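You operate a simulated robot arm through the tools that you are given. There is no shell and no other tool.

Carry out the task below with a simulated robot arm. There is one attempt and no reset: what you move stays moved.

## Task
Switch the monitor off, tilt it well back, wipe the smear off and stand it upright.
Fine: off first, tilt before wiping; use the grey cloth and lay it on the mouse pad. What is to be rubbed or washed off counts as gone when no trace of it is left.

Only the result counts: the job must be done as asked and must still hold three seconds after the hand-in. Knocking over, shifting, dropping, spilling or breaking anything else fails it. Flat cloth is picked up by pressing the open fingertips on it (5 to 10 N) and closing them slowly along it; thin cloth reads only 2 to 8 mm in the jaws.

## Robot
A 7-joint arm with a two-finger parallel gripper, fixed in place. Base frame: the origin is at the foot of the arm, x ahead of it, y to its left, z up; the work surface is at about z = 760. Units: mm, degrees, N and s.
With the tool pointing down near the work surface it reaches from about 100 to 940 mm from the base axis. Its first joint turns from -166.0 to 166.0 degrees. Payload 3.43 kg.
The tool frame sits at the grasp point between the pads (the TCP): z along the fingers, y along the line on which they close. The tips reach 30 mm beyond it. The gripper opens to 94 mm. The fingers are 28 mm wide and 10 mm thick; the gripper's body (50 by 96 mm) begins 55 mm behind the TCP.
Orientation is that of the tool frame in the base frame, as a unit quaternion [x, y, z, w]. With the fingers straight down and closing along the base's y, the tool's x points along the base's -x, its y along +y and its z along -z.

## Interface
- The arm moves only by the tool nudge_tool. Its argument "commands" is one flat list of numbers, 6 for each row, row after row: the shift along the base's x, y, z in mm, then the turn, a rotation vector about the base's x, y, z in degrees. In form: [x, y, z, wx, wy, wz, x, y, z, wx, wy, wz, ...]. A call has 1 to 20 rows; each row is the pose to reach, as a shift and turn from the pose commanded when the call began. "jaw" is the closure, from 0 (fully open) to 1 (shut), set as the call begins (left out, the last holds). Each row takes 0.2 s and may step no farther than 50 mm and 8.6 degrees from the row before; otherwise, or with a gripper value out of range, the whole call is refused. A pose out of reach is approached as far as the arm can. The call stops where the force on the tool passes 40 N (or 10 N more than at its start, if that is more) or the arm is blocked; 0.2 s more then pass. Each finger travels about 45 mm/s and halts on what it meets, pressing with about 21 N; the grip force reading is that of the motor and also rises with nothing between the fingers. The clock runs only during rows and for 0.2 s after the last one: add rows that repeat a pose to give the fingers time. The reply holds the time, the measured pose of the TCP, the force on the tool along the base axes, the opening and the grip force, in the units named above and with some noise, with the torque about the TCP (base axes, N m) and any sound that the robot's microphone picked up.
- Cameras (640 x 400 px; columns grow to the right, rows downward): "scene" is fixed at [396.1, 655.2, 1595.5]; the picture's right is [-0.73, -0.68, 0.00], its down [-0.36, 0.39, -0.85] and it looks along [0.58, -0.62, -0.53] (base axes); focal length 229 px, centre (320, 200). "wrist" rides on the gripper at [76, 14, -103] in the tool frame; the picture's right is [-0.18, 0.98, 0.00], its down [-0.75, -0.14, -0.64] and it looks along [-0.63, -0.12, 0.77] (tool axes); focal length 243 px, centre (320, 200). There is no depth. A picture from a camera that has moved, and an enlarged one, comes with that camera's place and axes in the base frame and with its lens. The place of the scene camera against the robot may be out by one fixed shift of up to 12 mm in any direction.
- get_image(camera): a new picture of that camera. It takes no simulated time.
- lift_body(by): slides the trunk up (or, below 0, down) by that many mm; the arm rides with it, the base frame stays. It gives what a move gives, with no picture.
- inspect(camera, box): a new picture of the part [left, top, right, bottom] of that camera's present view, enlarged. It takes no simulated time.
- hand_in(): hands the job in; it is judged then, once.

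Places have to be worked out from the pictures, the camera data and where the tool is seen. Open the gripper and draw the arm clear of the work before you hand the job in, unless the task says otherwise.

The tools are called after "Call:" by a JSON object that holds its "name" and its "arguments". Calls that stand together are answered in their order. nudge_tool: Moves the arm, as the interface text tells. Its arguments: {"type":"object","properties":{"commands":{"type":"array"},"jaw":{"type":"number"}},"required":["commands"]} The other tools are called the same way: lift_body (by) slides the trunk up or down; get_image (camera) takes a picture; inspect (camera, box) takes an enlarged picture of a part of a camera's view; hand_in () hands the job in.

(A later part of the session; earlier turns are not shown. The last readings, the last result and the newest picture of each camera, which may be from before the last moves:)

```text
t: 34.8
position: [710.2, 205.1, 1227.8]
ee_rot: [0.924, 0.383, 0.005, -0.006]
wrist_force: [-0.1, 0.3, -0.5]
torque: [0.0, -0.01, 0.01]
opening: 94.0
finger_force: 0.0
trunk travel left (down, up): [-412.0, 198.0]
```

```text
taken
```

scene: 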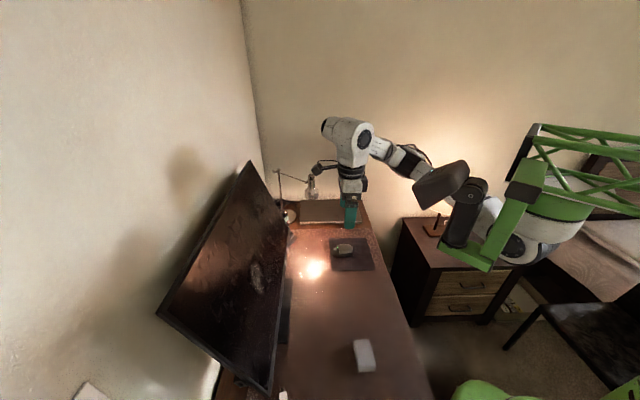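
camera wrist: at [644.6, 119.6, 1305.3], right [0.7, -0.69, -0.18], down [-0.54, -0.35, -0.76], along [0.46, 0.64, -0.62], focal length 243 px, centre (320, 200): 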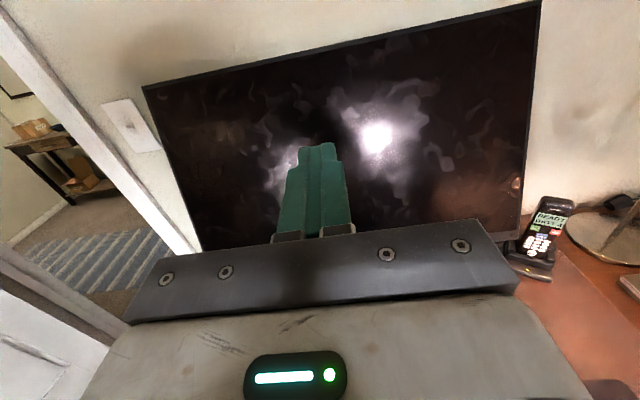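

The tool points down. Now I'll turn it +90° about the vertical while moving above the cloth at z≈1000.

Call:
{"name": "nudge_tool", "arguments": {"commands": [-15, 7.5, -20, 0, 0, 8.2, -30, 15, -41, 0, 0, 16.4, -45, 22, -62, 0, 0, 24.5, -60, 30, -83, 0, 0, 32.7, -75, 37, -104, 0, 0, 40.9, -90, 45, -124, 0, 0, 49.1, -105, 52, -145, 0, 0, 57.3, -120, 60, -166, 0, 0, 65.5, -135, 67, -187, 0, 0, 73.6, -150, 75, -208, 0, 0, 81.8, -165.6, 82, -228, 0, 0, 90, -165.6, 82, -228, 0, 0, 90]}}

Call:
{"name": "get_image", "arguments": {"camera": "wrist"}}

Call:
{"name": "get_image", "arguments": {"camera": "scene"}}

```text
t: 37.4
position: [547.5, 286.3, 1002.0]
ee_rot: [0.382, 0.924, 0.0, -0.009]
wrist_force: [-1.5, -0.1, -0.2]
torque: [0.0, 0.0, -0.01]
opening: 93.9
finger_force: 0.0
trunk travel left (down, up): [-412.0, 198.0]
```

```text
taken
camera wrist: at [503.4, 350.3, 1107.1], right [0.82, 0.57, -0.01], down [0.45, -0.64, 0.63], along [0.35, -0.52, -0.78], focal length 243 px, centre (320, 200)
```

wrist: 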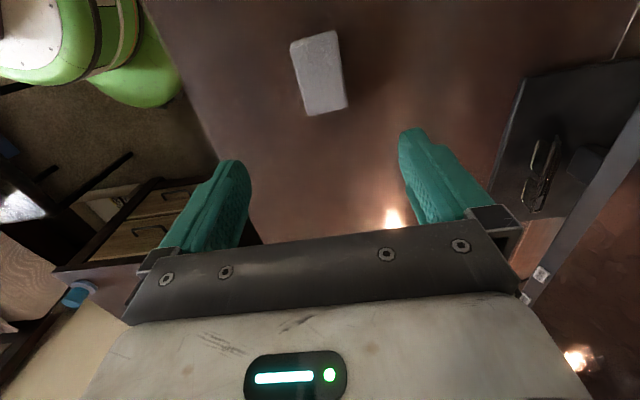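

```text
taken
```

scene: 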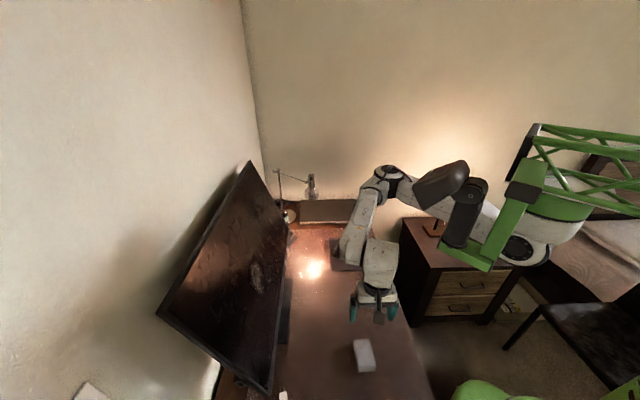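

The cloth is in the wrist view; I'll enlarge it to locate its corners accurately.

Call:
{"name": "inspect", "arguments": {"camera": "wrist", "box": [240, 20, 400, 120]}}

```text
4.00 times, centred on (320, 70) of wrist
camera zoom: at [503.4, 350.3, 1107.1], right [0.82, 0.57, -0.01], down [0.45, -0.64, 0.63], along [0.35, -0.52, -0.78], focal length 970 px, centre (320, 720)
```

zoom: 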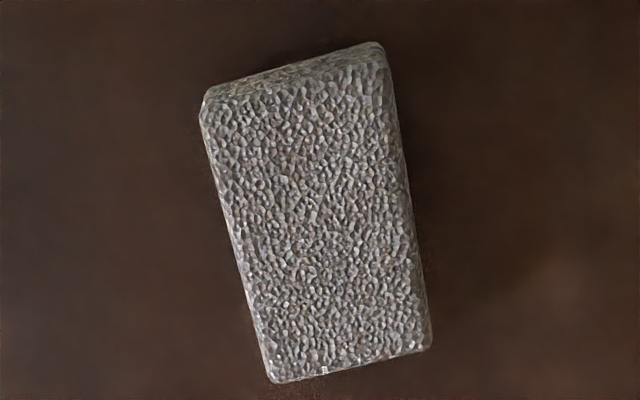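

The cloth centre is P≈588.5, Q≈179, about 54 × 83 mm. I'll descend over it with open jaws, to just above the desk.

Call:
{"name": "nudge_tool", "arguments": {"commands": [-2, 1.5, -35, 0, 0, 0, -4.8, 3.3, -75, 0, 0, 0, -4.8, 3.3, -115, 0, 0, 0, -4.8, 3.3, -155, 0, 0, 0, -4.8, 3.3, -180, 0, 0, 0, -4.8, 3.3, -195, 0, 0, 0, -4.8, 3.3, -200, 0, 0, 0, -4.8, 3.3, -200, 0, 0, 0]}}

Call:
{"name": "get_image", "arguments": {"camera": "wrist"}}

Call:
{"name": "inspect", "arguments": {"camera": "scene", "box": [300, 290, 460, 390]}}

```text
t: 39.2
position: [542.7, 289.8, 800.1]
ee_rot: [0.383, 0.924, 0.001, -0.009]
wrist_force: [-0.2, -0.3, 0.3]
torque: [-0.01, -0.05, 0.01]
opening: 94.0
finger_force: 0.1
trunk travel left (down, up): [-412.0, 198.0]
```

```text
taken
camera wrist: at [497.3, 353.8, 904.8], right [0.82, 0.57, -0.01], down [0.44, -0.64, 0.63], along [0.35, -0.52, -0.78], focal length 243 px, centre (320, 200)
```

wrist: 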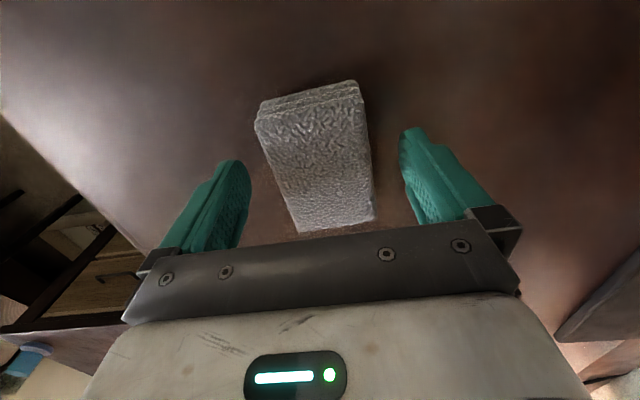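

```text
4.00 times, centred on (380, 340) of scene
camera zoom: at [396.1, 655.2, 1595.5], right [-0.73, -0.68, 0.0], down [-0.36, 0.39, -0.85], along [0.58, -0.62, -0.53], focal length 915 px, centre (80, -360)
```

zoom: 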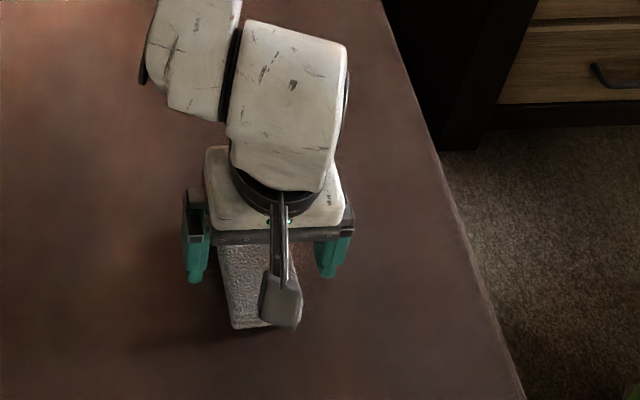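

The fingers straddle the cloth properly. I'll lower them in small amounts while watching the contact force.

Call:
{"name": "nudge_tool", "arguments": {"commands": [0, 0, -2, 0, 0, 0, 0, 0, -4, 0, 0, 0, 0, 0, -4, 0, 0, 0]}}

Call:
{"name": "nudge_tool", "arguments": {"commands": [0, 0, -1, 0, 0, 0, 0, 0, -2, 0, 0, 0, 0, 0, -2, 0, 0, 0]}}

```text
t: 40.0
position: [540.6, 289.9, 797.3]
ee_rot: [0.383, 0.924, -0.001, -0.008]
wrist_force: [-0.6, -0.3, 0.0]
torque: [-0.03, 0.02, -0.03]
opening: 94.0
finger_force: 0.0
trunk travel left (down, up): [-412.0, 198.0]
```

```text
t: 40.8
position: [541.4, 289.4, 795.7]
ee_rot: [0.383, 0.924, -0.001, -0.009]
wrist_force: [-0.3, -0.2, 0.3]
torque: [-0.02, 0.02, -0.01]
opening: 93.9
finger_force: 0.0
trunk travel left (down, up): [-412.0, 198.0]
```

The tips are at about z=764 with no contact yet, level with the lower part of the cloth. I'll close the jaws gently onto its sides.

Call:
{"name": "nudge_tool", "arguments": {"commands": [0, 0, 0, 0, 0, 0, 0, 0, 0, 0, 0, 0, 0, 0, 0, 0, 0, 0], "jaw": 0.3}}

Call:
{"name": "nudge_tool", "arguments": {"commands": [0, 0, 0, 0, 0, 0, 0, 0, 0, 0, 0, 0, 0, 0, 0, 0, 0, 0], "jaw": 0.42}}

Call:
{"name": "nudge_tool", "arguments": {"commands": [0, 0, 0, 0, 0, 0, 0, 0, 0, 0, 0, 0, 0, 0, 0, 0, 0, 0], "jaw": 0.48}}

Call:
{"name": "get_image", "arguments": {"camera": "wrist"}}

```text
t: 41.6
position: [540.8, 291.0, 794.7]
ee_rot: [0.382, 0.924, -0.001, -0.008]
wrist_force: [-0.3, -0.1, 0.6]
torque: [-0.01, 0.0, -0.01]
opening: 65.7
finger_force: 0.0
trunk travel left (down, up): [-412.0, 198.0]
```

```text
t: 42.4
position: [541.2, 290.1, 794.9]
ee_rot: [0.383, 0.924, 0.001, -0.009]
wrist_force: [0.0, -0.3, 4.0]
torque: [0.04, -0.09, 0.01]
opening: 56.9
finger_force: 1.8
trunk travel left (down, up): [-412.0, 198.0]
```

```text
t: 43.2
position: [539.9, 289.3, 795.7]
ee_rot: [0.383, 0.924, 0.0, -0.008]
wrist_force: [0.0, -0.8, 7.2]
torque: [0.02, -0.1, 0.04]
opening: 56.2
finger_force: 6.4
trunk travel left (down, up): [-412.0, 198.0]
```

```text
taken
camera wrist: at [496.6, 354.4, 899.7], right [0.83, 0.56, -0.01], down [0.44, -0.64, 0.63], along [0.35, -0.52, -0.78], focal length 243 px, centre (320, 200)
```

wrist: 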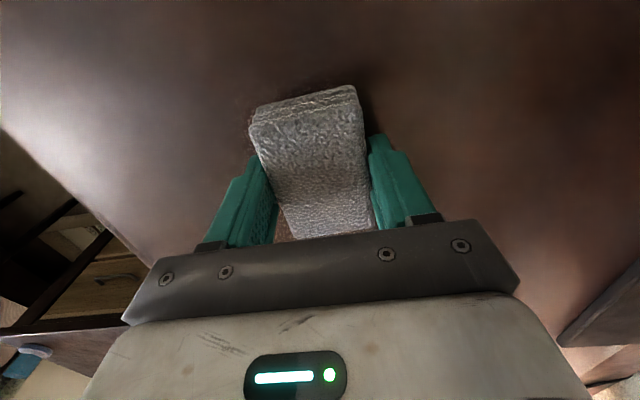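

The cloth is firm at 56 mm wide. I'll close to full grip force and lift a little.

Call:
{"name": "nudge_tool", "arguments": {"commands": [0, 0, 0, 0, 0, 0, 0, 0, 0, 0, 0, 0, 0, 0, 0, 0, 0, 0], "jaw": 1}}

Call:
{"name": "nudge_tool", "arguments": {"commands": [0, 0, 5, 0, 0, 0, 0, 0, 15, 0, 0, 0, 0, 0, 35, 0, 0, 0, 0, 0, 70, 0, 0, 0, 0, 0, 110, 0, 0, 0, 0, 0, 150, 0, 0, 0, 0, 0, 150, 0, 0, 0]}}

Call:
{"name": "get_image", "arguments": {"camera": "wrist"}}

Call:
{"name": "inspect", "arguments": {"camera": "scene", "box": [300, 260, 460, 360]}}

```text
t: 44.0
position: [540.0, 289.3, 795.1]
ee_rot: [0.382, 0.924, -0.001, -0.008]
wrist_force: [-0.4, 0.1, 11.0]
torque: [-0.01, -0.18, 0.12]
opening: 55.0
finger_force: 20.7
trunk travel left (down, up): [-412.0, 198.0]
```

```text
t: 45.6
position: [543.5, 290.3, 946.0]
ee_rot: [0.382, 0.924, 0.001, -0.009]
wrist_force: [0.4, -0.2, -0.8]
torque: [-0.02, 0.02, -0.01]
opening: 0.1
finger_force: 20.5
trunk travel left (down, up): [-412.0, 198.0]
```

```text
taken
camera wrist: at [499.7, 354.6, 1050.4], right [0.82, 0.57, -0.01], down [0.44, -0.64, 0.63], along [0.35, -0.52, -0.78], focal length 243 px, centre (320, 200)
```

wrist: 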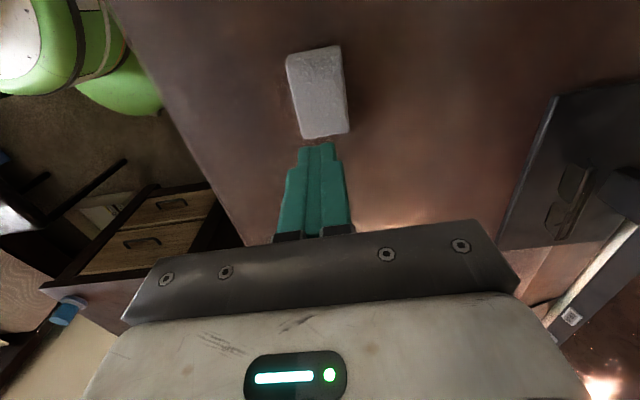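

```text
4.00 times, centred on (380, 310) of scene
camera zoom: at [396.1, 655.2, 1595.5], right [-0.73, -0.68, 0.0], down [-0.36, 0.39, -0.85], along [0.58, -0.62, -0.53], focal length 915 px, centre (80, -240)
```

zoom: 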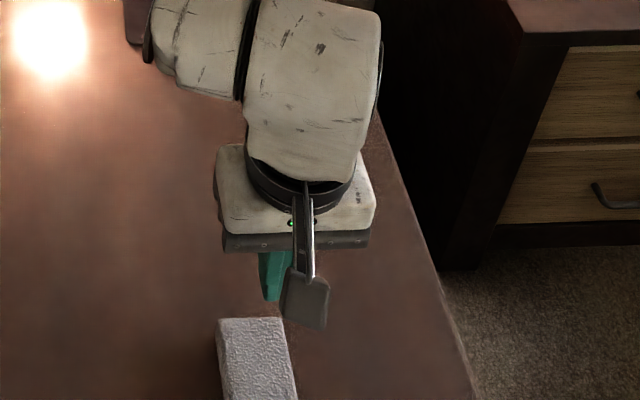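

The grip slipped off: the tips were too high and only caught the rounded upper edge, so the cloth stayed in place. I'll reopen and go lower, down to light contact with the desk.

Call:
{"name": "nudge_tool", "arguments": {"commands": [0, 0, 0, 0, 0, 0, 0, 0, 0, 0, 0, 0, 0, 0, 0, 0, 0, 0, 0, 0, 0, 0, 0, 0, 0, 0, 0, 0, 0, 0, 0, 0, 0, 0, 0, 0], "jaw": 0.1}}

Call:
{"name": "inspect", "arguments": {"camera": "wrist", "box": [240, 40, 400, 140]}}

```text
t: 47.0
position: [543.4, 290.0, 945.1]
ee_rot: [0.383, 0.924, 0.0, -0.008]
wrist_force: [0.0, -1.1, 0.6]
torque: [0.01, 0.01, 0.0]
opening: 84.9
finger_force: 0.1
trunk travel left (down, up): [-412.0, 198.0]
```

```text
4.00 times, centred on (320, 90) of wrist
camera zoom: at [499.9, 354.7, 1049.9], right [0.83, 0.56, -0.01], down [0.44, -0.64, 0.63], along [0.35, -0.52, -0.78], focal length 970 px, centre (320, 640)
```

zoom: 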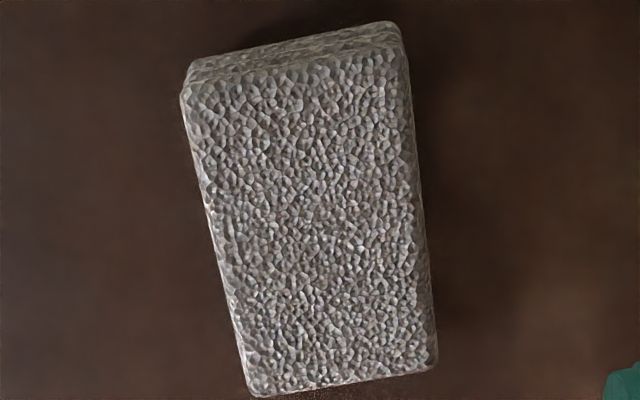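

The proportions suggest the cloth's top is only at z≈770, so it is about 10 mm thick and my tips overlapped just its rounded edge. I'll descend again and find the desk surface by touch.

Call:
{"name": "nudge_tool", "arguments": {"commands": [0, 0, -40, 0, 0, 0, -1, 0, -80, 0, 0, 0, -1.5, 0, -120, 0, 0, 0, -1.5, 0, -140, 0, 0, 0, -1.5, 0, -149, 0, 0, 0, -1.5, 0, -151, 0, 0, 0, -1.5, 0, -152, 0, 0, 0, -1.5, 0, -152, 0, 0, 0]}}

Call:
{"name": "nudge_tool", "arguments": {"commands": [0, 0, -1, 0, 0, 0, 0, 0, -2, 0, 0, 0, 0, 0, -2, 0, 0, 0]}}

```text
t: 48.8
position: [537.7, 290.6, 794.2]
ee_rot: [0.382, 0.924, -0.001, -0.008]
wrist_force: [-0.2, 0.3, 0.2]
torque: [0.02, -0.03, -0.02]
opening: 84.6
finger_force: 0.0
trunk travel left (down, up): [-412.0, 198.0]
```

```text
t: 49.8
position: [539.3, 291.4, 793.0]
ee_rot: [0.384, 0.923, 0.002, -0.009]
wrist_force: [-0.6, -4.0, 19.0]
torque: [0.33, -0.8, -0.09]
opening: 82.7
finger_force: 0.0
trunk travel left (down, up): [-412.0, 198.0]
stopped in row 3: the force on the tool passed its limit at 41 N (the readings are from after the stop); the commanded pose is now the measured one
```

The far fingertip touched the surface first, at TCP z≈793, because of a 1° lean of the tool. I'll raise 1.5 mm and straighten the tool.

Call:
{"name": "nudge_tool", "arguments": {"commands": [0, 0, 1.5, 0, 0, 0, 0, 0, 1.5, -0.4, -0.95, 0, 0, 0, 1.5, -0.4, -0.95, 0, 0, 0, 1.5, -0.4, -0.95, 0]}}

Call:
{"name": "inspect", "arguments": {"camera": "wrist", "box": [160, 60, 480, 260]}}

Call:
{"name": "inspect", "arguments": {"camera": "scene", "box": [300, 290, 460, 390]}}

```text
t: 50.8
position: [540.4, 291.3, 794.3]
ee_rot: [0.382, 0.924, 0.001, 0.0]
wrist_force: [-0.6, 0.1, 0.0]
torque: [0.01, 0.0, -0.01]
opening: 84.5
finger_force: 0.0
trunk travel left (down, up): [-412.0, 198.0]
```

```text
2.00 times, centred on (320, 160) of wrist
camera zoom: at [493.8, 355.8, 897.1], right [0.83, 0.56, 0.0], down [0.43, -0.63, 0.64], along [0.36, -0.53, -0.77], focal length 485 px, centre (320, 280)
```

zoom: 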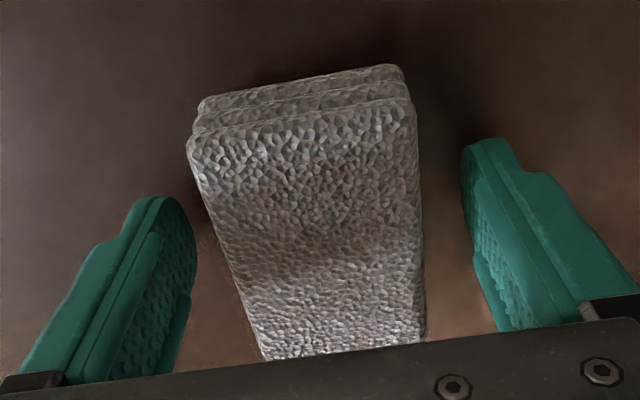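

```text
4.00 times, centred on (380, 340) of scene
camera zoom: at [396.1, 655.2, 1595.5], right [-0.73, -0.68, 0.0], down [-0.36, 0.39, -0.85], along [0.58, -0.62, -0.53], focal length 915 px, centre (80, -360)
```

zoom: 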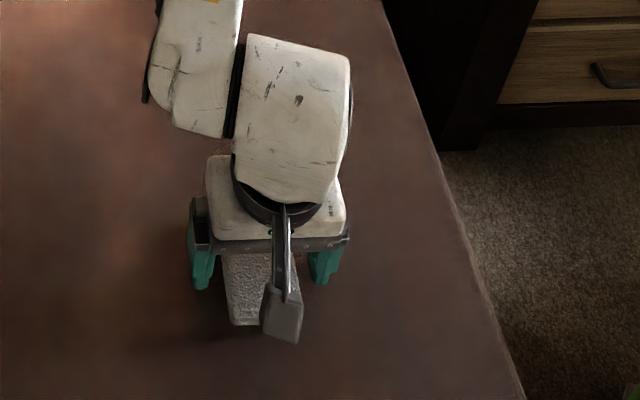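

The cloth is a stack of three folds, perhaps 20 mm thick. I'll close again at this height and lift very slowly to see whether it holds.

Call:
{"name": "nudge_tool", "arguments": {"commands": [0, 0, 0, 0, 0, 0, 0, 0, 0, 0, 0, 0, 0, 0, 0, 0, 0, 0], "jaw": 0.38}}

Call:
{"name": "nudge_tool", "arguments": {"commands": [0, 0, 0, 0, 0, 0, 0, 0, 0, 0, 0, 0, 0, 0, 0, 0, 0, 0, 0, 0, 0, 0, 0, 0], "jaw": 1}}

Call:
{"name": "inspect", "arguments": {"camera": "wrist", "box": [160, 60, 480, 260]}}

```text
t: 51.6
position: [539.0, 291.2, 793.2]
ee_rot: [0.383, 0.924, 0.001, 0.0]
wrist_force: [0.8, 0.2, 1.0]
torque: [0.01, 0.0, -0.02]
opening: 59.3
finger_force: 0.6
trunk travel left (down, up): [-412.0, 198.0]
```

```text
t: 52.6
position: [539.0, 291.3, 793.3]
ee_rot: [0.382, 0.924, 0.001, 0.001]
wrist_force: [0.2, 0.1, 0.2]
torque: [0.03, 0.0, 0.01]
opening: 57.8
finger_force: 20.7
trunk travel left (down, up): [-412.0, 198.0]
```

```text
2.00 times, centred on (320, 160) of wrist
camera zoom: at [493.7, 355.9, 897.3], right [0.83, 0.56, 0.0], down [0.43, -0.63, 0.64], along [0.36, -0.53, -0.77], focal length 485 px, centre (320, 280)
```

zoom: 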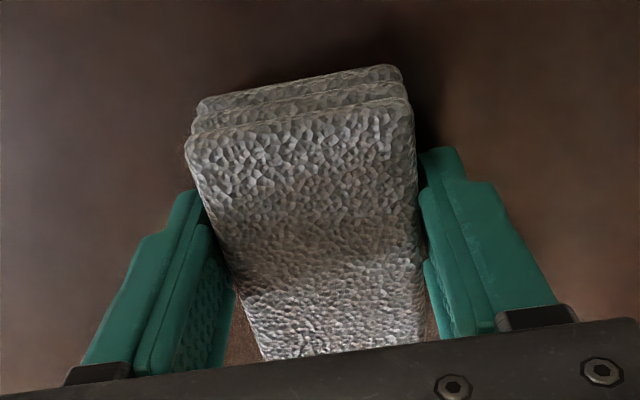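

This time it grips at 57.8 mm with full force and no upward push, so it is a proper grip on the sides. I'll lift slowly and check the opening.

Call:
{"name": "nudge_tool", "arguments": {"commands": [0, 0, 1, 0, 0, 0, 0, 0, 3, 0, 0, 0, 0, 0, 6, 0, 0, 0, 0, 0, 10, 0, 0, 0, 0, 0, 15, 0, 0, 0, 0, 0, 20, 0, 0, 0, 0, 0, 20, 0, 0, 0]}}

Call:
{"name": "get_image", "arguments": {"camera": "wrist"}}

```text
t: 54.2
position: [538.2, 292.6, 813.1]
ee_rot: [0.383, 0.924, 0.001, 0.001]
wrist_force: [-0.1, 0.9, 0.2]
torque: [0.01, 0.02, -0.01]
opening: 57.4
finger_force: 21.0
trunk travel left (down, up): [-412.0, 198.0]
```

```text
taken
camera wrist: at [492.9, 356.7, 917.9], right [0.83, 0.56, 0.0], down [0.43, -0.63, 0.64], along [0.36, -0.53, -0.77], focal length 243 px, centre (320, 200)
```

wrist: 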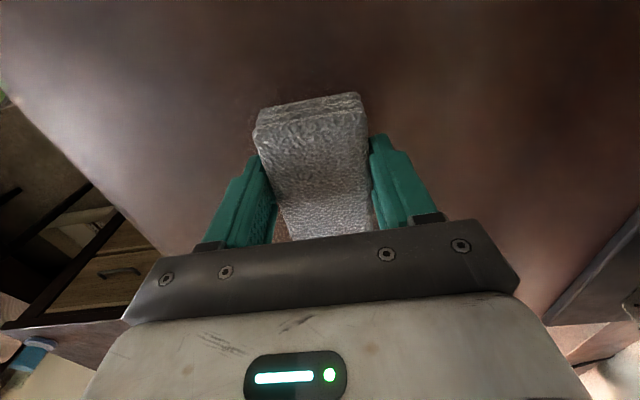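

The cloth is held securely. I'll lift it clear, then pitch the tool 71.5° forward so that it faces the screen squarely (the screen leans about 18.5°).

Call:
{"name": "nudge_tool", "arguments": {"commands": [0, 0, 15, 0, 0, 0, 0, 0, 40, 0, 0, 0, 0, 0, 70, 0, 0, 0, 0, 0, 105, 0, 0, 0, 0, 0, 140, 0, 0, 0, 0, 0, 175, 0, 0, 0, 0, 0, 210, 0, 0, 0, 0, 0, 240, 0, 0, 0, 0, 0, 250, 0, 0, 0, 0, 0, 250, 0, 0, 0]}}

Call:
{"name": "nudge_tool", "arguments": {"commands": [0, 0, 0, 5.6, -5.6, 0, 0, 0, 0, 11.2, -11.2, 0, 0, 0, 0, 16.8, -16.8, 0, 0, 0, 0, 22.5, -22.5, 0, 0, 0, 0, 28.1, -28.1, 0, 0, 0, 0, 33.7, -33.7, 0, 0, 0, 0, 39.3, -39.3, 0, 0, 0, 0, 44.9, -44.9, 0, 0, 0, 0, 50.55, -50.55, 0, 0, 0, 0, 50.55, -50.55, 0]}}

Call:
{"name": "get_image", "arguments": {"camera": "wrist"}}

Call:
{"name": "get_image", "arguments": {"camera": "scene"}}

```text
t: 56.4
position: [539.6, 292.6, 1061.9]
ee_rot: [0.383, 0.924, 0.0, 0.001]
wrist_force: [0.2, -0.1, 0.1]
torque: [-0.01, 0.01, -0.01]
opening: 55.6
finger_force: 20.8
trunk travel left (down, up): [-412.0, 198.0]
```

```text
t: 57.5
position: [594.3, 332.5, 1095.9]
ee_rot: [0.454, 0.831, 0.299, 0.12]
wrist_force: [-0.4, -0.8, -1.1]
torque: [0.03, 0.01, -0.01]
opening: 55.4
finger_force: 21.0
trunk travel left (down, up): [-412.0, 198.0]
stopped in row 5: the arm was blocked; the commanded pose is now the measured one
```

```text
taken
camera wrist: at [511.8, 363.0, 1191.9], right [0.77, 0.25, 0.58], down [0.02, -0.93, 0.37], along [0.63, -0.27, -0.73], focal length 243 px, centre (320, 200)
```

wrist: 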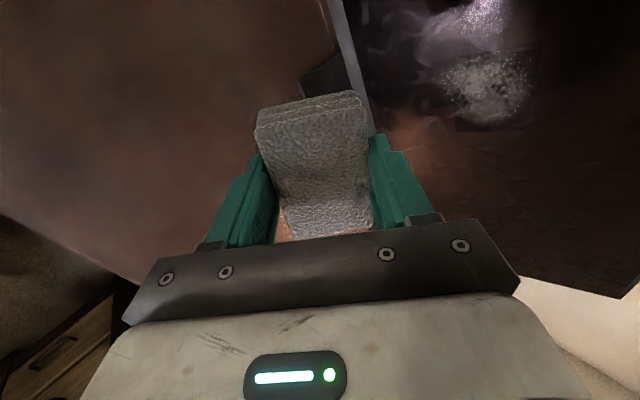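

```text
taken
```

scene: 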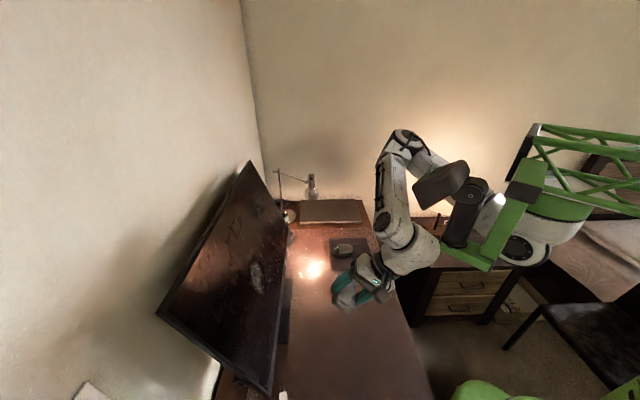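

The rotation was blocked with the arm folded so close in; the cloth is still held. I'll move outward in this orientation first, then continue pitching there.

Call:
{"name": "nudge_tool", "arguments": {"commands": [20, 2, 2, 0, 0, 0, 45, 5, 4, 0, 0, 0, 72, 8, 6, 0, 0, 0, 102, 12, 8, 0, 0, 0, 132, 15, 10, 0, 0, 0, 132, 15, 10, 0, 0, 0, 132, 15, 10, 0, 0, 0]}}

Call:
{"name": "get_image", "arguments": {"camera": "scene"}}

```text
t: 59.1
position: [726.4, 351.4, 1105.5]
ee_rot: [0.454, 0.831, 0.299, 0.119]
wrist_force: [0.2, 0.1, -0.7]
torque: [-0.01, 0.01, -0.04]
opening: 55.0
finger_force: 21.3
trunk travel left (down, up): [-412.0, 198.0]
```

```text
taken
```

scene: 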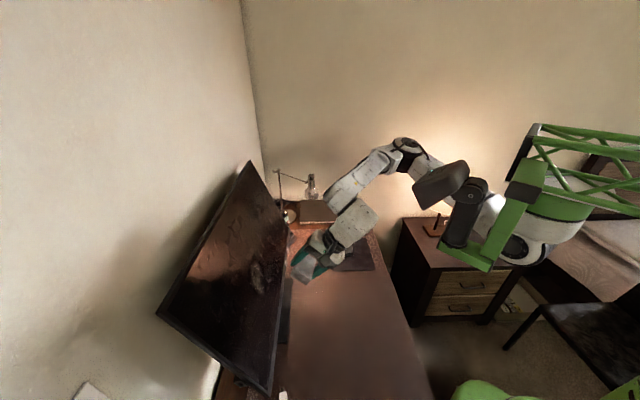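

That works. Now I'll complete the pitch to the screen-facing orientation (35.7° remaining).

Call:
{"name": "nudge_tool", "arguments": {"commands": [0, 0, 0, 3.7, -5.8, 1.85, 0, 0, 0, 7.45, -11.6, 3.7, 0, 0, 0, 11.2, -17.4, 5.56, 0, 0, 0, 14.9, -23.2, 7.4, 0, 0, 0, 18.62, -28.97, 9.27, 0, 0, 0, 18.62, -28.97, 9.27, 0, 0, 0, 18.62, -28.97, 9.27]}}

Call:
{"name": "get_image", "arguments": {"camera": "wrist"}}

Call:
{"name": "get_image", "arguments": {"camera": "scene"}}

```text
t: 60.7
position: [727.8, 349.8, 1105.7]
ee_rot: [0.31, 0.749, 0.541, 0.224]
wrist_force: [0.4, 0.1, 0.0]
torque: [-0.02, 0.01, -0.01]
opening: 54.9
finger_force: 20.5
trunk travel left (down, up): [-412.0, 198.0]
```

```text
taken
camera wrist: at [606.0, 338.9, 1152.6], right [0.35, 0.09, 0.93], down [0.07, -1.0, 0.07], along [0.93, 0.04, -0.35], focal length 243 px, centre (320, 200)
```

wrist: 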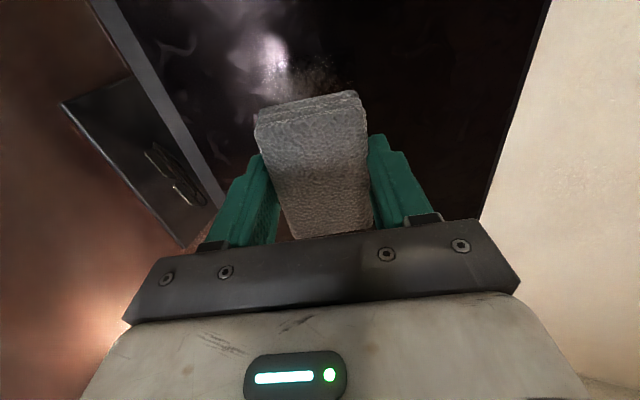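

```text
taken
```

scene: 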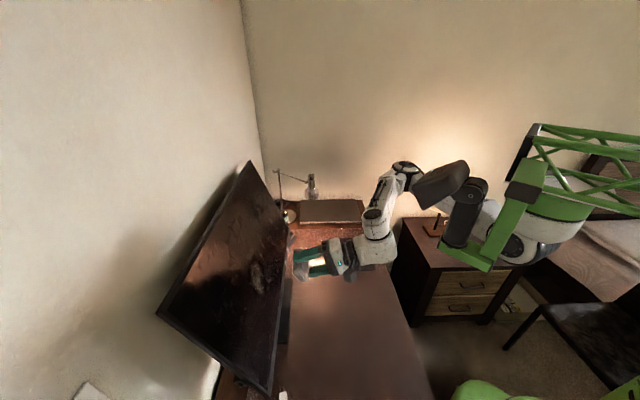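

The orientation is right. I'll enlarge the wrist view to see the smear relative to the cloth.

Call:
{"name": "inspect", "arguments": {"camera": "wrist", "box": [200, 20, 400, 145]}}

Call:
{"name": "inspect", "arguments": {"camera": "scene", "box": [150, 150, 390, 300]}}

```text
3.20 times, centred on (300, 82) of wrist
camera zoom: at [606.0, 338.9, 1152.6], right [0.35, 0.09, 0.93], down [0.07, -1.0, 0.07], along [0.93, 0.04, -0.35], focal length 776 px, centre (384, 576)
```

zoom: 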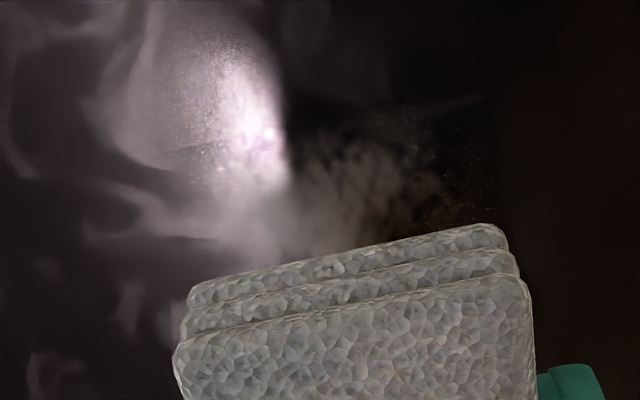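

```text
2.67 times, centred on (270, 225) of scene
camera zoom: at [396.1, 655.2, 1595.5], right [-0.73, -0.68, 0.0], down [-0.36, 0.39, -0.85], along [0.58, -0.62, -0.53], focal length 610 px, centre (453, 133)
```

zoom: 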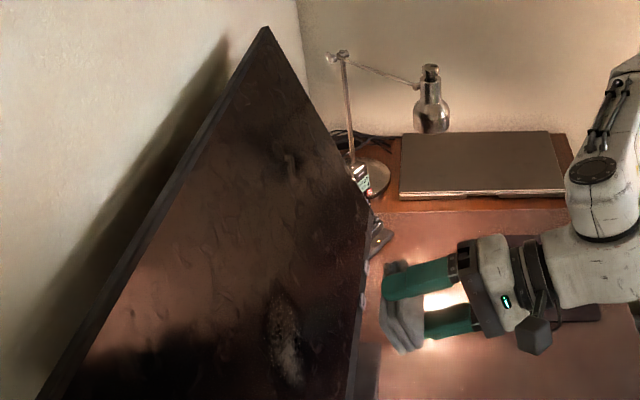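

The smear spans about Q 223–311 and 105–215 mm up from the monitor's lower edge, which agrees with my earlier estimate. I'll bring the cloth to about 25 mm from the screen at the smear's centre.

Call:
{"name": "nudge_tool", "arguments": {"commands": [17, 18, -12, 0, 0, 0, 35, 36, -24, 0, 0, 0, 52, 54, -37, 0, 0, 0, 69.7, 72.5, -49, 0, 0, 0, 69.7, 72.5, -49, 0, 0, 0]}}

Call:
{"name": "get_image", "arguments": {"camera": "wrist"}}

Call:
{"name": "inspect", "arguments": {"camera": "scene", "box": [150, 200, 390, 350]}}

```text
t: 61.9
position: [796.7, 423.9, 1056.9]
ee_rot: [0.31, 0.75, 0.54, 0.224]
wrist_force: [0.6, 0.7, -0.7]
torque: [-0.04, -0.01, 0.05]
opening: 54.9
finger_force: 21.0
trunk travel left (down, up): [-412.0, 198.0]
```

```text
taken
camera wrist: at [674.7, 412.2, 1104.1], right [0.35, 0.09, 0.93], down [0.07, -1.0, 0.07], along [0.93, 0.04, -0.35], focal length 243 px, centre (320, 200)
```

wrist: 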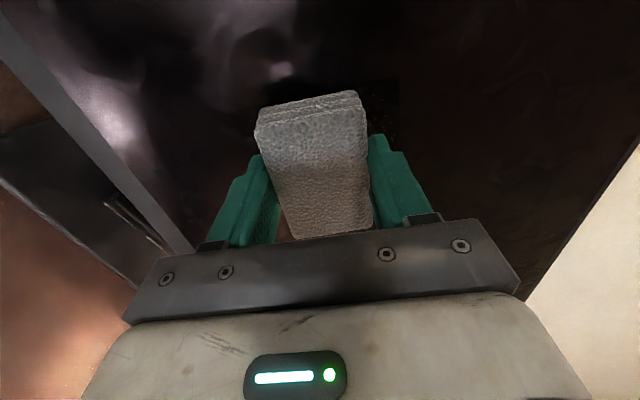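

```text
2.67 times, centred on (270, 275) of scene
camera zoom: at [396.1, 655.2, 1595.5], right [-0.73, -0.68, 0.0], down [-0.36, 0.39, -0.85], along [0.58, -0.62, -0.53], focal length 610 px, centre (453, 0)
```

zoom: 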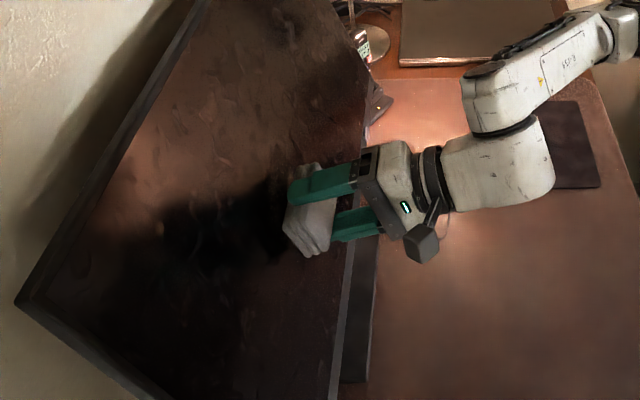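

I'm nearly there. I'll advance along the tool axis towards contact, with slow final steps.

Call:
{"name": "nudge_tool", "arguments": {"commands": [4, 4, -1.9, 0, 0, 0, 8, 8, -3.8, 0, 0, 0, 11, 11, -5.2, 0, 0, 0, 12.7, 12.7, -6, 0, 0, 0, 12.7, 12.7, -6, 0, 0, 0]}}

Call:
{"name": "nudge_tool", "arguments": {"commands": [0.7, 0.7, -0.3, 0, 0, 0, 1.4, 1.4, -0.6, 0, 0, 0, 2.0, 2.0, -0.95, 0, 0, 0, 2.0, 2.0, -0.95, 0, 0, 0]}}

```text
t: 63.1
position: [806.6, 431.7, 1051.3]
ee_rot: [0.311, 0.75, 0.54, 0.224]
wrist_force: [-24.7, -24.3, 2.7]
torque: [-0.62, 0.59, -0.01]
opening: 54.6
finger_force: 21.5
trunk travel left (down, up): [-412.0, 198.0]
```

```text
t: 63.6
position: [806.8, 432.7, 1051.1]
ee_rot: [0.309, 0.75, 0.541, 0.222]
wrist_force: [-18.9, -24.2, 9.8]
torque: [-0.44, 0.31, -0.24]
opening: 54.2
finger_force: 20.8
trunk travel left (down, up): [-412.0, 198.0]
stopped in row 2: the force on the tool passed its limit at 47 N (the readings are from after the stop); the commanded pose is now the measured one
```

Contact came sooner than expected and the force is about 32 N, which is too much. I'll back off slightly to get a light wiping pressure.

Call:
{"name": "nudge_tool", "arguments": {"commands": [-0.7, -0.7, 0.3, 0, 0, 0, -1.0, -1.0, 0.5, 0, 0, 0, -1.0, -1.0, 0.5, 0, 0, 0]}}

Call:
{"name": "inspect", "arguments": {"camera": "scene", "box": [150, 150, 390, 300]}}

Call:
{"name": "get_image", "arguments": {"camera": "wrist"}}

```text
t: 64.4
position: [808.3, 433.4, 1051.0]
ee_rot: [0.309, 0.75, 0.541, 0.222]
wrist_force: [-12.7, -16.0, 6.6]
torque: [-0.47, 0.36, -0.09]
opening: 54.2
finger_force: 21.0
trunk travel left (down, up): [-412.0, 198.0]
```

```text
2.67 times, centred on (270, 225) of scene
camera zoom: at [396.1, 655.2, 1595.5], right [-0.73, -0.68, 0.0], down [-0.36, 0.39, -0.85], along [0.58, -0.62, -0.53], focal length 610 px, centre (453, 133)
```

zoom: 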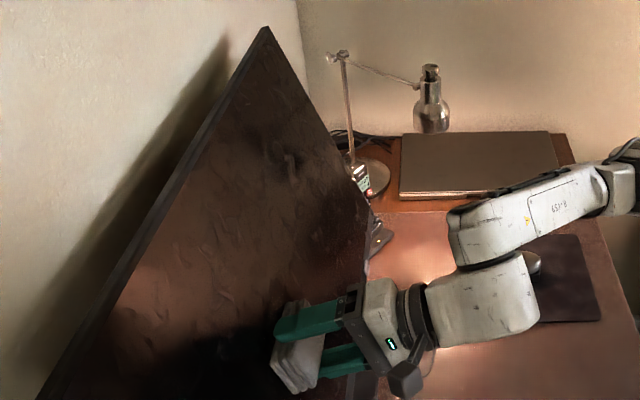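

```text
taken
camera wrist: at [686.1, 421.9, 1097.9], right [0.35, 0.09, 0.93], down [0.07, -0.99, 0.07], along [0.93, 0.04, -0.35], focal length 243 px, centre (320, 200)
```

wrist: 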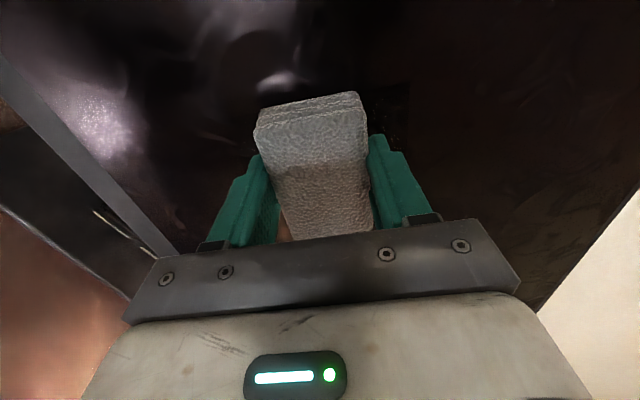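

Still 21 N. I'll ease off another 1.2 mm, then make a first upward stroke along the screen plane and watch the force.

Call:
{"name": "nudge_tool", "arguments": {"commands": [-0.8, -0.8, 0.4, 0, 0, 0, -0.8, -0.8, 0.4, 0, 0, 0]}}

Call:
{"name": "nudge_tool", "arguments": {"commands": [1.1, 1.1, 4.7, 0, 0, 0, 2.2, 2.2, 9.5, 0, 0, 0, 3.4, 3.4, 14.2, 0, 0, 0, 4.5, 4.5, 19, 0, 0, 0]}}

```text
t: 65.0
position: [808.0, 431.4, 1051.6]
ee_rot: [0.311, 0.749, 0.54, 0.224]
wrist_force: [0.4, -0.9, 1.0]
torque: [0.02, 0.0, 0.01]
opening: 54.3
finger_force: 21.1
trunk travel left (down, up): [-412.0, 198.0]
```

```text
t: 66.0
position: [810.9, 436.6, 1068.8]
ee_rot: [0.31, 0.75, 0.54, 0.223]
wrist_force: [-0.8, -0.1, -0.2]
torque: [-0.02, 0.02, 0.02]
opening: 54.1
finger_force: 21.6
trunk travel left (down, up): [-412.0, 198.0]
```

Contact is stiff (about 20 N per mm) and I'm now just off the surface. I'll go back in by about 0.7 mm.

Call:
{"name": "nudge_tool", "arguments": {"commands": [0.5, 0.5, -0.2, 0, 0, 0, 0.5, 0.5, -0.2, 0, 0, 0]}}

```text
t: 66.6
position: [811.9, 437.9, 1068.9]
ee_rot: [0.31, 0.75, 0.54, 0.223]
wrist_force: [-2.4, -3.2, -0.8]
torque: [-0.1, 0.08, 0.05]
opening: 54.0
finger_force: 21.4
trunk travel left (down, up): [-412.0, 198.0]
```

That reads 4 N. I'll press slightly more and stroke up 15 mm, then down 40 mm, checking the force at the end.

Call:
{"name": "nudge_tool", "arguments": {"commands": [0.3, 0.3, -0.1, 0, 0, 0, 2.0, 2.0, 7, 0, 0, 0, 3.7, 3.7, 14.2, 0, 0, 0, 2.0, 2.0, 7, 0, 0, 0, 0.3, 0.3, -0.1, 0, 0, 0, -1.4, -1.4, -7.2, 0, 0, 0, -3.1, -3.1, -14.4, 0, 0, 0, -4.8, -4.8, -21.6, 0, 0, 0]}}

```text
t: 68.4
position: [807.1, 433.0, 1050.5]
ee_rot: [0.309, 0.748, 0.544, 0.223]
wrist_force: [-16.6, -16.9, 21.0]
torque: [-0.34, 0.21, -0.15]
opening: 54.2
finger_force: 21.1
trunk travel left (down, up): [-412.0, 198.0]
```

The pressure rose to about 29 N on the way down, so the screen actually leans nearer 20°. I'll ease off, pitch the tool 1.5° to match, and use the 20° slope.

Call:
{"name": "nudge_tool", "arguments": {"commands": [-0.7, -0.7, 0.3, -0.5, 0.5, 0, -0.7, -0.7, 0.3, -1.06, 1.06, 0, -0.7, -0.7, 0.3, -1.06, 1.06, 0]}}

```text
t: 69.2
position: [807.7, 431.9, 1048.0]
ee_rot: [0.312, 0.758, 0.53, 0.219]
wrist_force: [-11.3, -8.7, 9.7]
torque: [0.39, -0.47, 0.08]
opening: 54.0
finger_force: 21.1
trunk travel left (down, up): [-412.0, 198.0]
```

That's about 17 N, with the contact now shifted to the other edge, so the true angle is about 19.4°. I'll fine-tune it and stroke down 40 mm.

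Call:
{"name": "nudge_tool", "arguments": {"commands": [-0.3, -0.3, 0.1, 0.4, -0.4, 0, -1.9, -1.9, -6.5, 0.4, -0.4, 0, -3.6, -3.6, -13, 0.4, -0.4, 0, -5.2, -5.2, -19.6, 0.4, -0.4, 0, -6.8, -6.8, -26, 0.4, -0.4, 0, -8.4, -8.4, -32.5, 0.4, -0.4, 0, -10, -10, -39, 0.4, -0.4, 0]}}

```text
t: 70.8
position: [798.9, 423.5, 1022.0]
ee_rot: [0.31, 0.756, 0.534, 0.218]
wrist_force: [-0.3, -0.1, -0.3]
torque: [0.0, 0.02, 0.01]
opening: 54.2
finger_force: 20.4
out of reach, approached as far as the arm can: row 6, 7
trunk travel left (down, up): [-412.0, 198.0]
```

The arm reports it is out of reach at the lowest point at this trunk height. I'll look at the state of the smear and the pose.

Call:
{"name": "get_image", "arguments": {"camera": "wrist"}}

Call:
{"name": "get_image", "arguments": {"camera": "scene"}}

Call:
{"name": "inspect", "arguments": {"camera": "scene", "box": [200, 220, 320, 320]}}

```text
taken
camera wrist: at [679.5, 412.7, 1070.9], right [0.36, 0.1, 0.93], down [0.08, -0.99, 0.08], along [0.93, 0.04, -0.37], focal length 243 px, centre (320, 200)
```

wrist: 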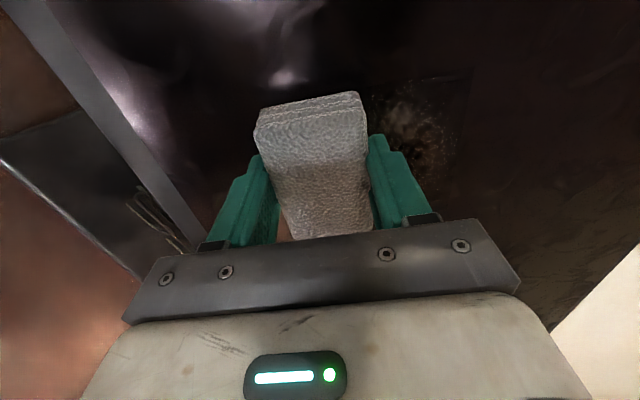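

```text
taken
```

scene: 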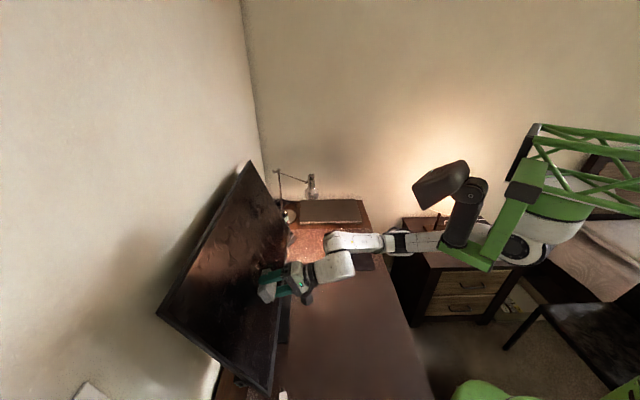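

```text
4.00 times, centred on (260, 270) of scene
camera zoom: at [396.1, 655.2, 1595.5], right [-0.73, -0.68, 0.0], down [-0.36, 0.39, -0.85], along [0.58, -0.62, -0.53], focal length 915 px, centre (560, -80)
```

zoom: 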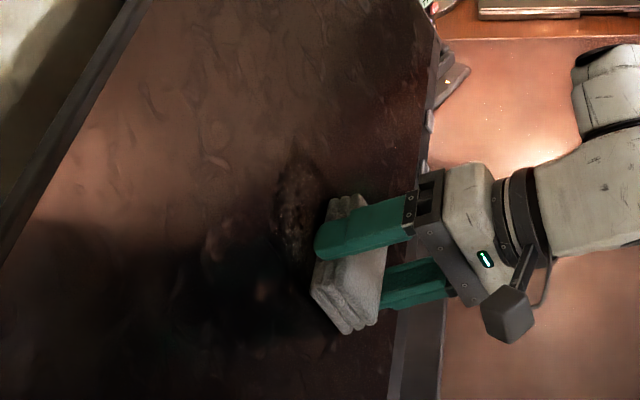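

Faint residue remains, mostly above the cloth (up to z≈1094). To get more room for the lower strokes I'll back off, lower the trunk 60 mm, and come back in.

Call:
{"name": "nudge_tool", "arguments": {"commands": [-10, -10, 5, 0, 0, 0, -25, -25, 20, 0, 0, 0, -40, -40, 45, 0, 0, 0, -45, -45, 60, 0, 0, 0, -45, -45, 60, 0, 0, 0]}}

Call:
{"name": "lift_body", "arguments": {"by": -60}}

Call:
{"name": "get_image", "arguments": {"camera": "wrist"}}

Call:
{"name": "get_image", "arguments": {"camera": "scene"}}

```text
t: 72.0
position: [754.9, 377.2, 1084.7]
ee_rot: [0.312, 0.754, 0.534, 0.221]
wrist_force: [0.3, 0.5, -0.5]
torque: [-0.03, 0.02, 0.0]
opening: 54.3
finger_force: 20.6
trunk travel left (down, up): [-412.0, 198.0]
```

```text
t: 73.0
position: [755.5, 379.0, 1024.4]
ee_rot: [0.31, 0.755, 0.534, 0.221]
wrist_force: [0.3, 0.7, -0.1]
torque: [0.03, 0.01, 0.0]
opening: 54.1
finger_force: 20.9
trunk travel left (down, up): [-352.0, 258.0]
```

```text
taken
camera wrist: at [634.6, 367.4, 1072.3], right [0.36, 0.1, 0.93], down [0.07, -0.99, 0.08], along [0.93, 0.04, -0.37], focal length 243 px, centre (320, 200)
```

wrist: 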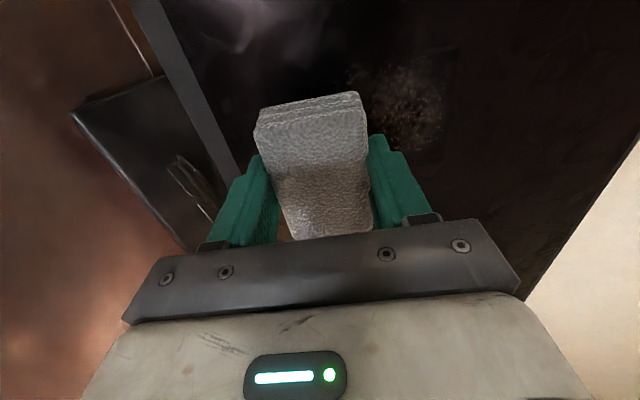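

```text
taken
```

scene: 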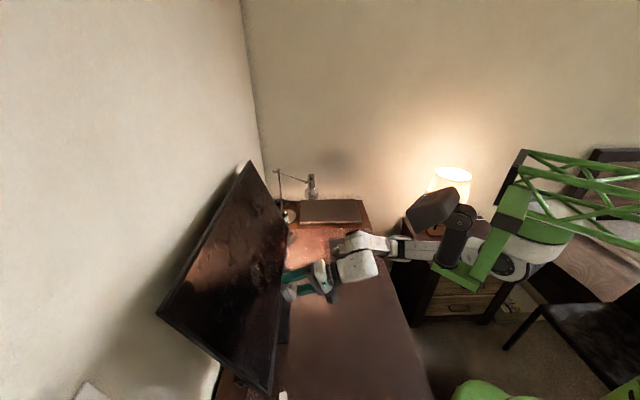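

The trunk is lower now, and the residue is centred at Q≈259, z≈1057. I'll return to about 8 mm off the screen there.

Call:
{"name": "nudge_tool", "arguments": {"commands": [11, 12.5, 13, 0, 0, 0, 22, 25, 25.6, 0, 0, 0, 33, 37, 25.6, 0, 0, 0, 44.2, 50.2, 25.6, 0, 0, 0, 44.2, 50.2, 25.6, 0, 0, 0, 44.2, 50.2, 25.6, 0, 0, 0]}}

Call:
{"name": "nudge_tool", "arguments": {"commands": [1.3, 1.3, -0.65, 0, 0, 0, 2.7, 2.7, -1.3, 0, 0, 0, 4, 4, -2, 0, 0, 0, 4, 4, -2, 0, 0, 0]}}

```text
t: 74.4
position: [797.5, 427.1, 1048.5]
ee_rot: [0.311, 0.755, 0.534, 0.22]
wrist_force: [0.0, 0.0, -1.0]
torque: [0.0, -0.01, 0.02]
opening: 53.9
finger_force: 20.5
trunk travel left (down, up): [-352.0, 258.0]
```

```text
t: 75.4
position: [803.1, 432.1, 1046.9]
ee_rot: [0.311, 0.755, 0.534, 0.22]
wrist_force: [0.5, 1.0, -0.6]
torque: [-0.02, -0.02, 0.03]
opening: 53.9
finger_force: 21.0
trunk travel left (down, up): [-352.0, 258.0]
```

No contact yet; I'll creep in 1 mm at a time.

Call:
{"name": "nudge_tool", "arguments": {"commands": [0.7, 0.7, -0.3, 0, 0, 0, 0.7, 0.7, -0.3, 0, 0, 0]}}

Call:
{"name": "nudge_tool", "arguments": {"commands": [0.5, 0.5, -0.2, 0, 0, 0, 0.5, 0.5, -0.2, 0, 0, 0]}}

Call:
{"name": "nudge_tool", "arguments": {"commands": [0.3, 0.3, -0.1, 0, 0, 0, 0.3, 0.3, -0.1, 0, 0, 0]}}

```text
t: 76.0
position: [804.1, 432.9, 1047.1]
ee_rot: [0.311, 0.755, 0.534, 0.22]
wrist_force: [-0.1, -0.4, -0.2]
torque: [0.01, 0.0, 0.02]
opening: 54.0
finger_force: 21.3
trunk travel left (down, up): [-352.0, 258.0]
```

```text
t: 76.6
position: [803.2, 432.9, 1047.6]
ee_rot: [0.311, 0.754, 0.535, 0.22]
wrist_force: [-4.5, -4.7, 1.4]
torque: [-0.21, 0.16, -0.08]
opening: 53.8
finger_force: 20.6
trunk travel left (down, up): [-352.0, 258.0]
```

```text
t: 77.2
position: [805.4, 433.7, 1048.0]
ee_rot: [0.311, 0.754, 0.535, 0.22]
wrist_force: [-13.6, -12.0, 3.9]
torque: [-0.45, 0.41, -0.13]
opening: 54.0
finger_force: 21.3
trunk travel left (down, up): [-352.0, 258.0]
```

About 18 N now, touching at the lower edge first. I'll pitch down 0.6° and stroke up 40 mm along the 20° slope.

Call:
{"name": "nudge_tool", "arguments": {"commands": [-0.1, -0.1, 0, -0.42, 0.42, 0, 1.1, 1.1, 4.7, -0.42, 0.42, 0, 2.3, 2.3, 9.4, -0.42, 0.42, 0, 3.5, 3.5, 14.1, -0.42, 0.42, 0, 4.7, 4.7, 18.8, -0.42, 0.42, 0, 5.9, 5.9, 23.5, -0.42, 0.42, 0, 7.2, 7.2, 28.2, -0.42, 0.42, 0, 8.4, 8.4, 32.9, -0.42, 0.42, 0, 9.6, 9.6, 37.6, -0.42, 0.42, 0]}}

```text
t: 79.2
position: [814.3, 443.2, 1085.2]
ee_rot: [0.312, 0.757, 0.531, 0.218]
wrist_force: [-19.9, -18.6, -0.6]
torque: [-0.21, 0.21, -0.14]
opening: 53.6
finger_force: 21.6
trunk travel left (down, up): [-352.0, 258.0]
```

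Good contact (27 N). I'll ease it a little and stroke down 78 mm along a 19.5° slope.

Call:
{"name": "nudge_tool", "arguments": {"commands": [-0.4, -0.4, 0.2, 0, 0, 0, -1.8, -1.8, -5.5, 0, 0, 0, -3.2, -3.2, -11.1, 0, 0, 0, -4.6, -4.6, -16.8, 0, 0, 0, -6.1, -6.1, -22.4, 0, 0, 0, -7.5, -7.5, -28.1, 0, 0, 0, -8.9, -8.9, -33.7, 0, 0, 0, -10.3, -10.3, -39.4, 0, 0, 0, -11.7, -11.7, -45, 0, 0, 0, -13.1, -13.1, -50.7, 0, 0, 0, -14.6, -14.6, -56.4, 0, 0, 0, -16, -16, -62, 0, 0, 0, -17.4, -17.4, -67.7, 0, 0, 0, -18.8, -18.8, -73.4, 0, 0, 0]}}

Call:
{"name": "get_image", "arguments": {"camera": "wrist"}}

Call:
{"name": "inspect", "arguments": {"camera": "scene", "box": [150, 150, 390, 300]}}

```text
t: 82.2
position: [795.7, 424.1, 1011.9]
ee_rot: [0.312, 0.757, 0.53, 0.219]
wrist_force: [-1.1, -1.2, 1.5]
torque: [-0.03, -0.03, -0.05]
opening: 53.9
finger_force: 20.9
trunk travel left (down, up): [-352.0, 258.0]
```

```text
taken
camera wrist: at [674.9, 414.5, 1061.4], right [0.37, 0.11, 0.92], down [0.08, -0.99, 0.09], along [0.93, 0.04, -0.37], focal length 243 px, centre (320, 200)
```

wrist: 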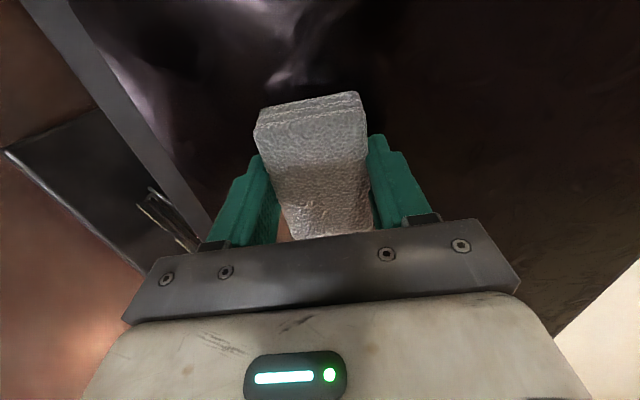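

```text
2.67 times, centred on (270, 225) of scene
camera zoom: at [396.1, 655.2, 1595.5], right [-0.73, -0.68, 0.0], down [-0.36, 0.39, -0.85], along [0.58, -0.62, -0.53], focal length 610 px, centre (453, 133)
```

zoom: 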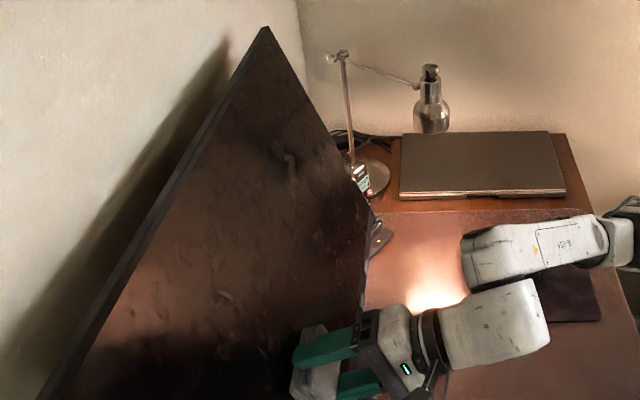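

The residue above the cloth looks gone. I'll enlarge the wrist view to check.

Call:
{"name": "inspect", "arguments": {"camera": "wrist", "box": [220, 20, 540, 220]}}

```text
2.00 times, centred on (380, 120) of wrist
camera zoom: at [674.9, 414.5, 1061.4], right [0.37, 0.11, 0.92], down [0.08, -0.99, 0.09], along [0.93, 0.04, -0.37], focal length 485 px, centre (200, 360)
```

zoom: 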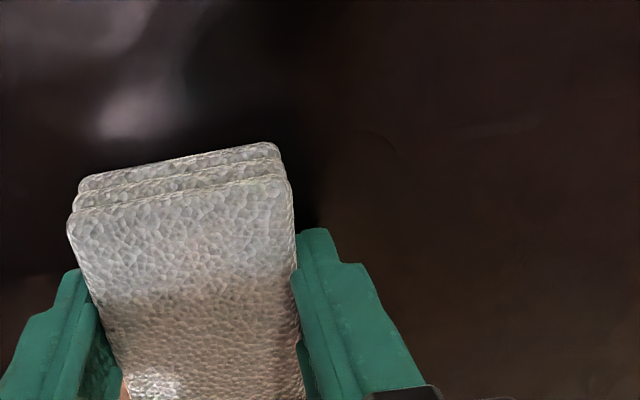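

The upper part is clean. I'll press in again at the low end and do horizontal strokes to make sure nothing is left at the sides and bottom.

Call:
{"name": "nudge_tool", "arguments": {"commands": [0.4, 0.4, -0.2, 0, 0, 0, 0.4, 0.4, -0.2, 0, 0, 0]}}

```text
t: 82.8
position: [794.8, 425.1, 1011.6]
ee_rot: [0.313, 0.757, 0.531, 0.218]
wrist_force: [-2.5, -1.5, 2.3]
torque: [0.01, -0.05, 0.0]
opening: 53.7
finger_force: 21.6
trunk travel left (down, up): [-352.0, 258.0]
```

Call:
{"name": "nudge_tool", "arguments": {"commands": [0.5, 0.5, -0.2, 0, 0, 0, 0.5, 0.5, -0.2, 0, 0, 0]}}

```text
t: 83.4
position: [794.8, 424.3, 1011.1]
ee_rot: [0.313, 0.756, 0.532, 0.219]
wrist_force: [-8.2, -8.9, 4.7]
torque: [-0.01, -0.01, -0.03]
opening: 53.8
finger_force: 21.0
trunk travel left (down, up): [-352.0, 258.0]
```

Flat contact at 13 N. Now horizontal strokes: left 22 mm, then right to +28 mm.

Call:
{"name": "nudge_tool", "arguments": {"commands": [-4, 4, 0, 0, 0, 0, -8, 8, 0, 0, 0, 0, -12, 12, 0, 0, 0, 0, -16, 16, 0, 0, 0, 0, -11, 11, 0, 0, 0, 0, -6, 6, 0, 0, 0, 0, -1, 1, 0, 0, 0, 0, 4, -4, 0, 0, 0, 0, 9, -9, 0, 0, 0, 0, 14, -14, 0, 0, 0, 0, 20, -20, 0, 0, 0, 0]}}

```text
t: 85.8
position: [814.6, 405.4, 1011.7]
ee_rot: [0.311, 0.757, 0.532, 0.218]
wrist_force: [-28.0, -12.4, 11.7]
torque: [0.07, 0.04, 0.11]
opening: 54.2
finger_force: 20.9
trunk travel left (down, up): [-352.0, 258.0]
```

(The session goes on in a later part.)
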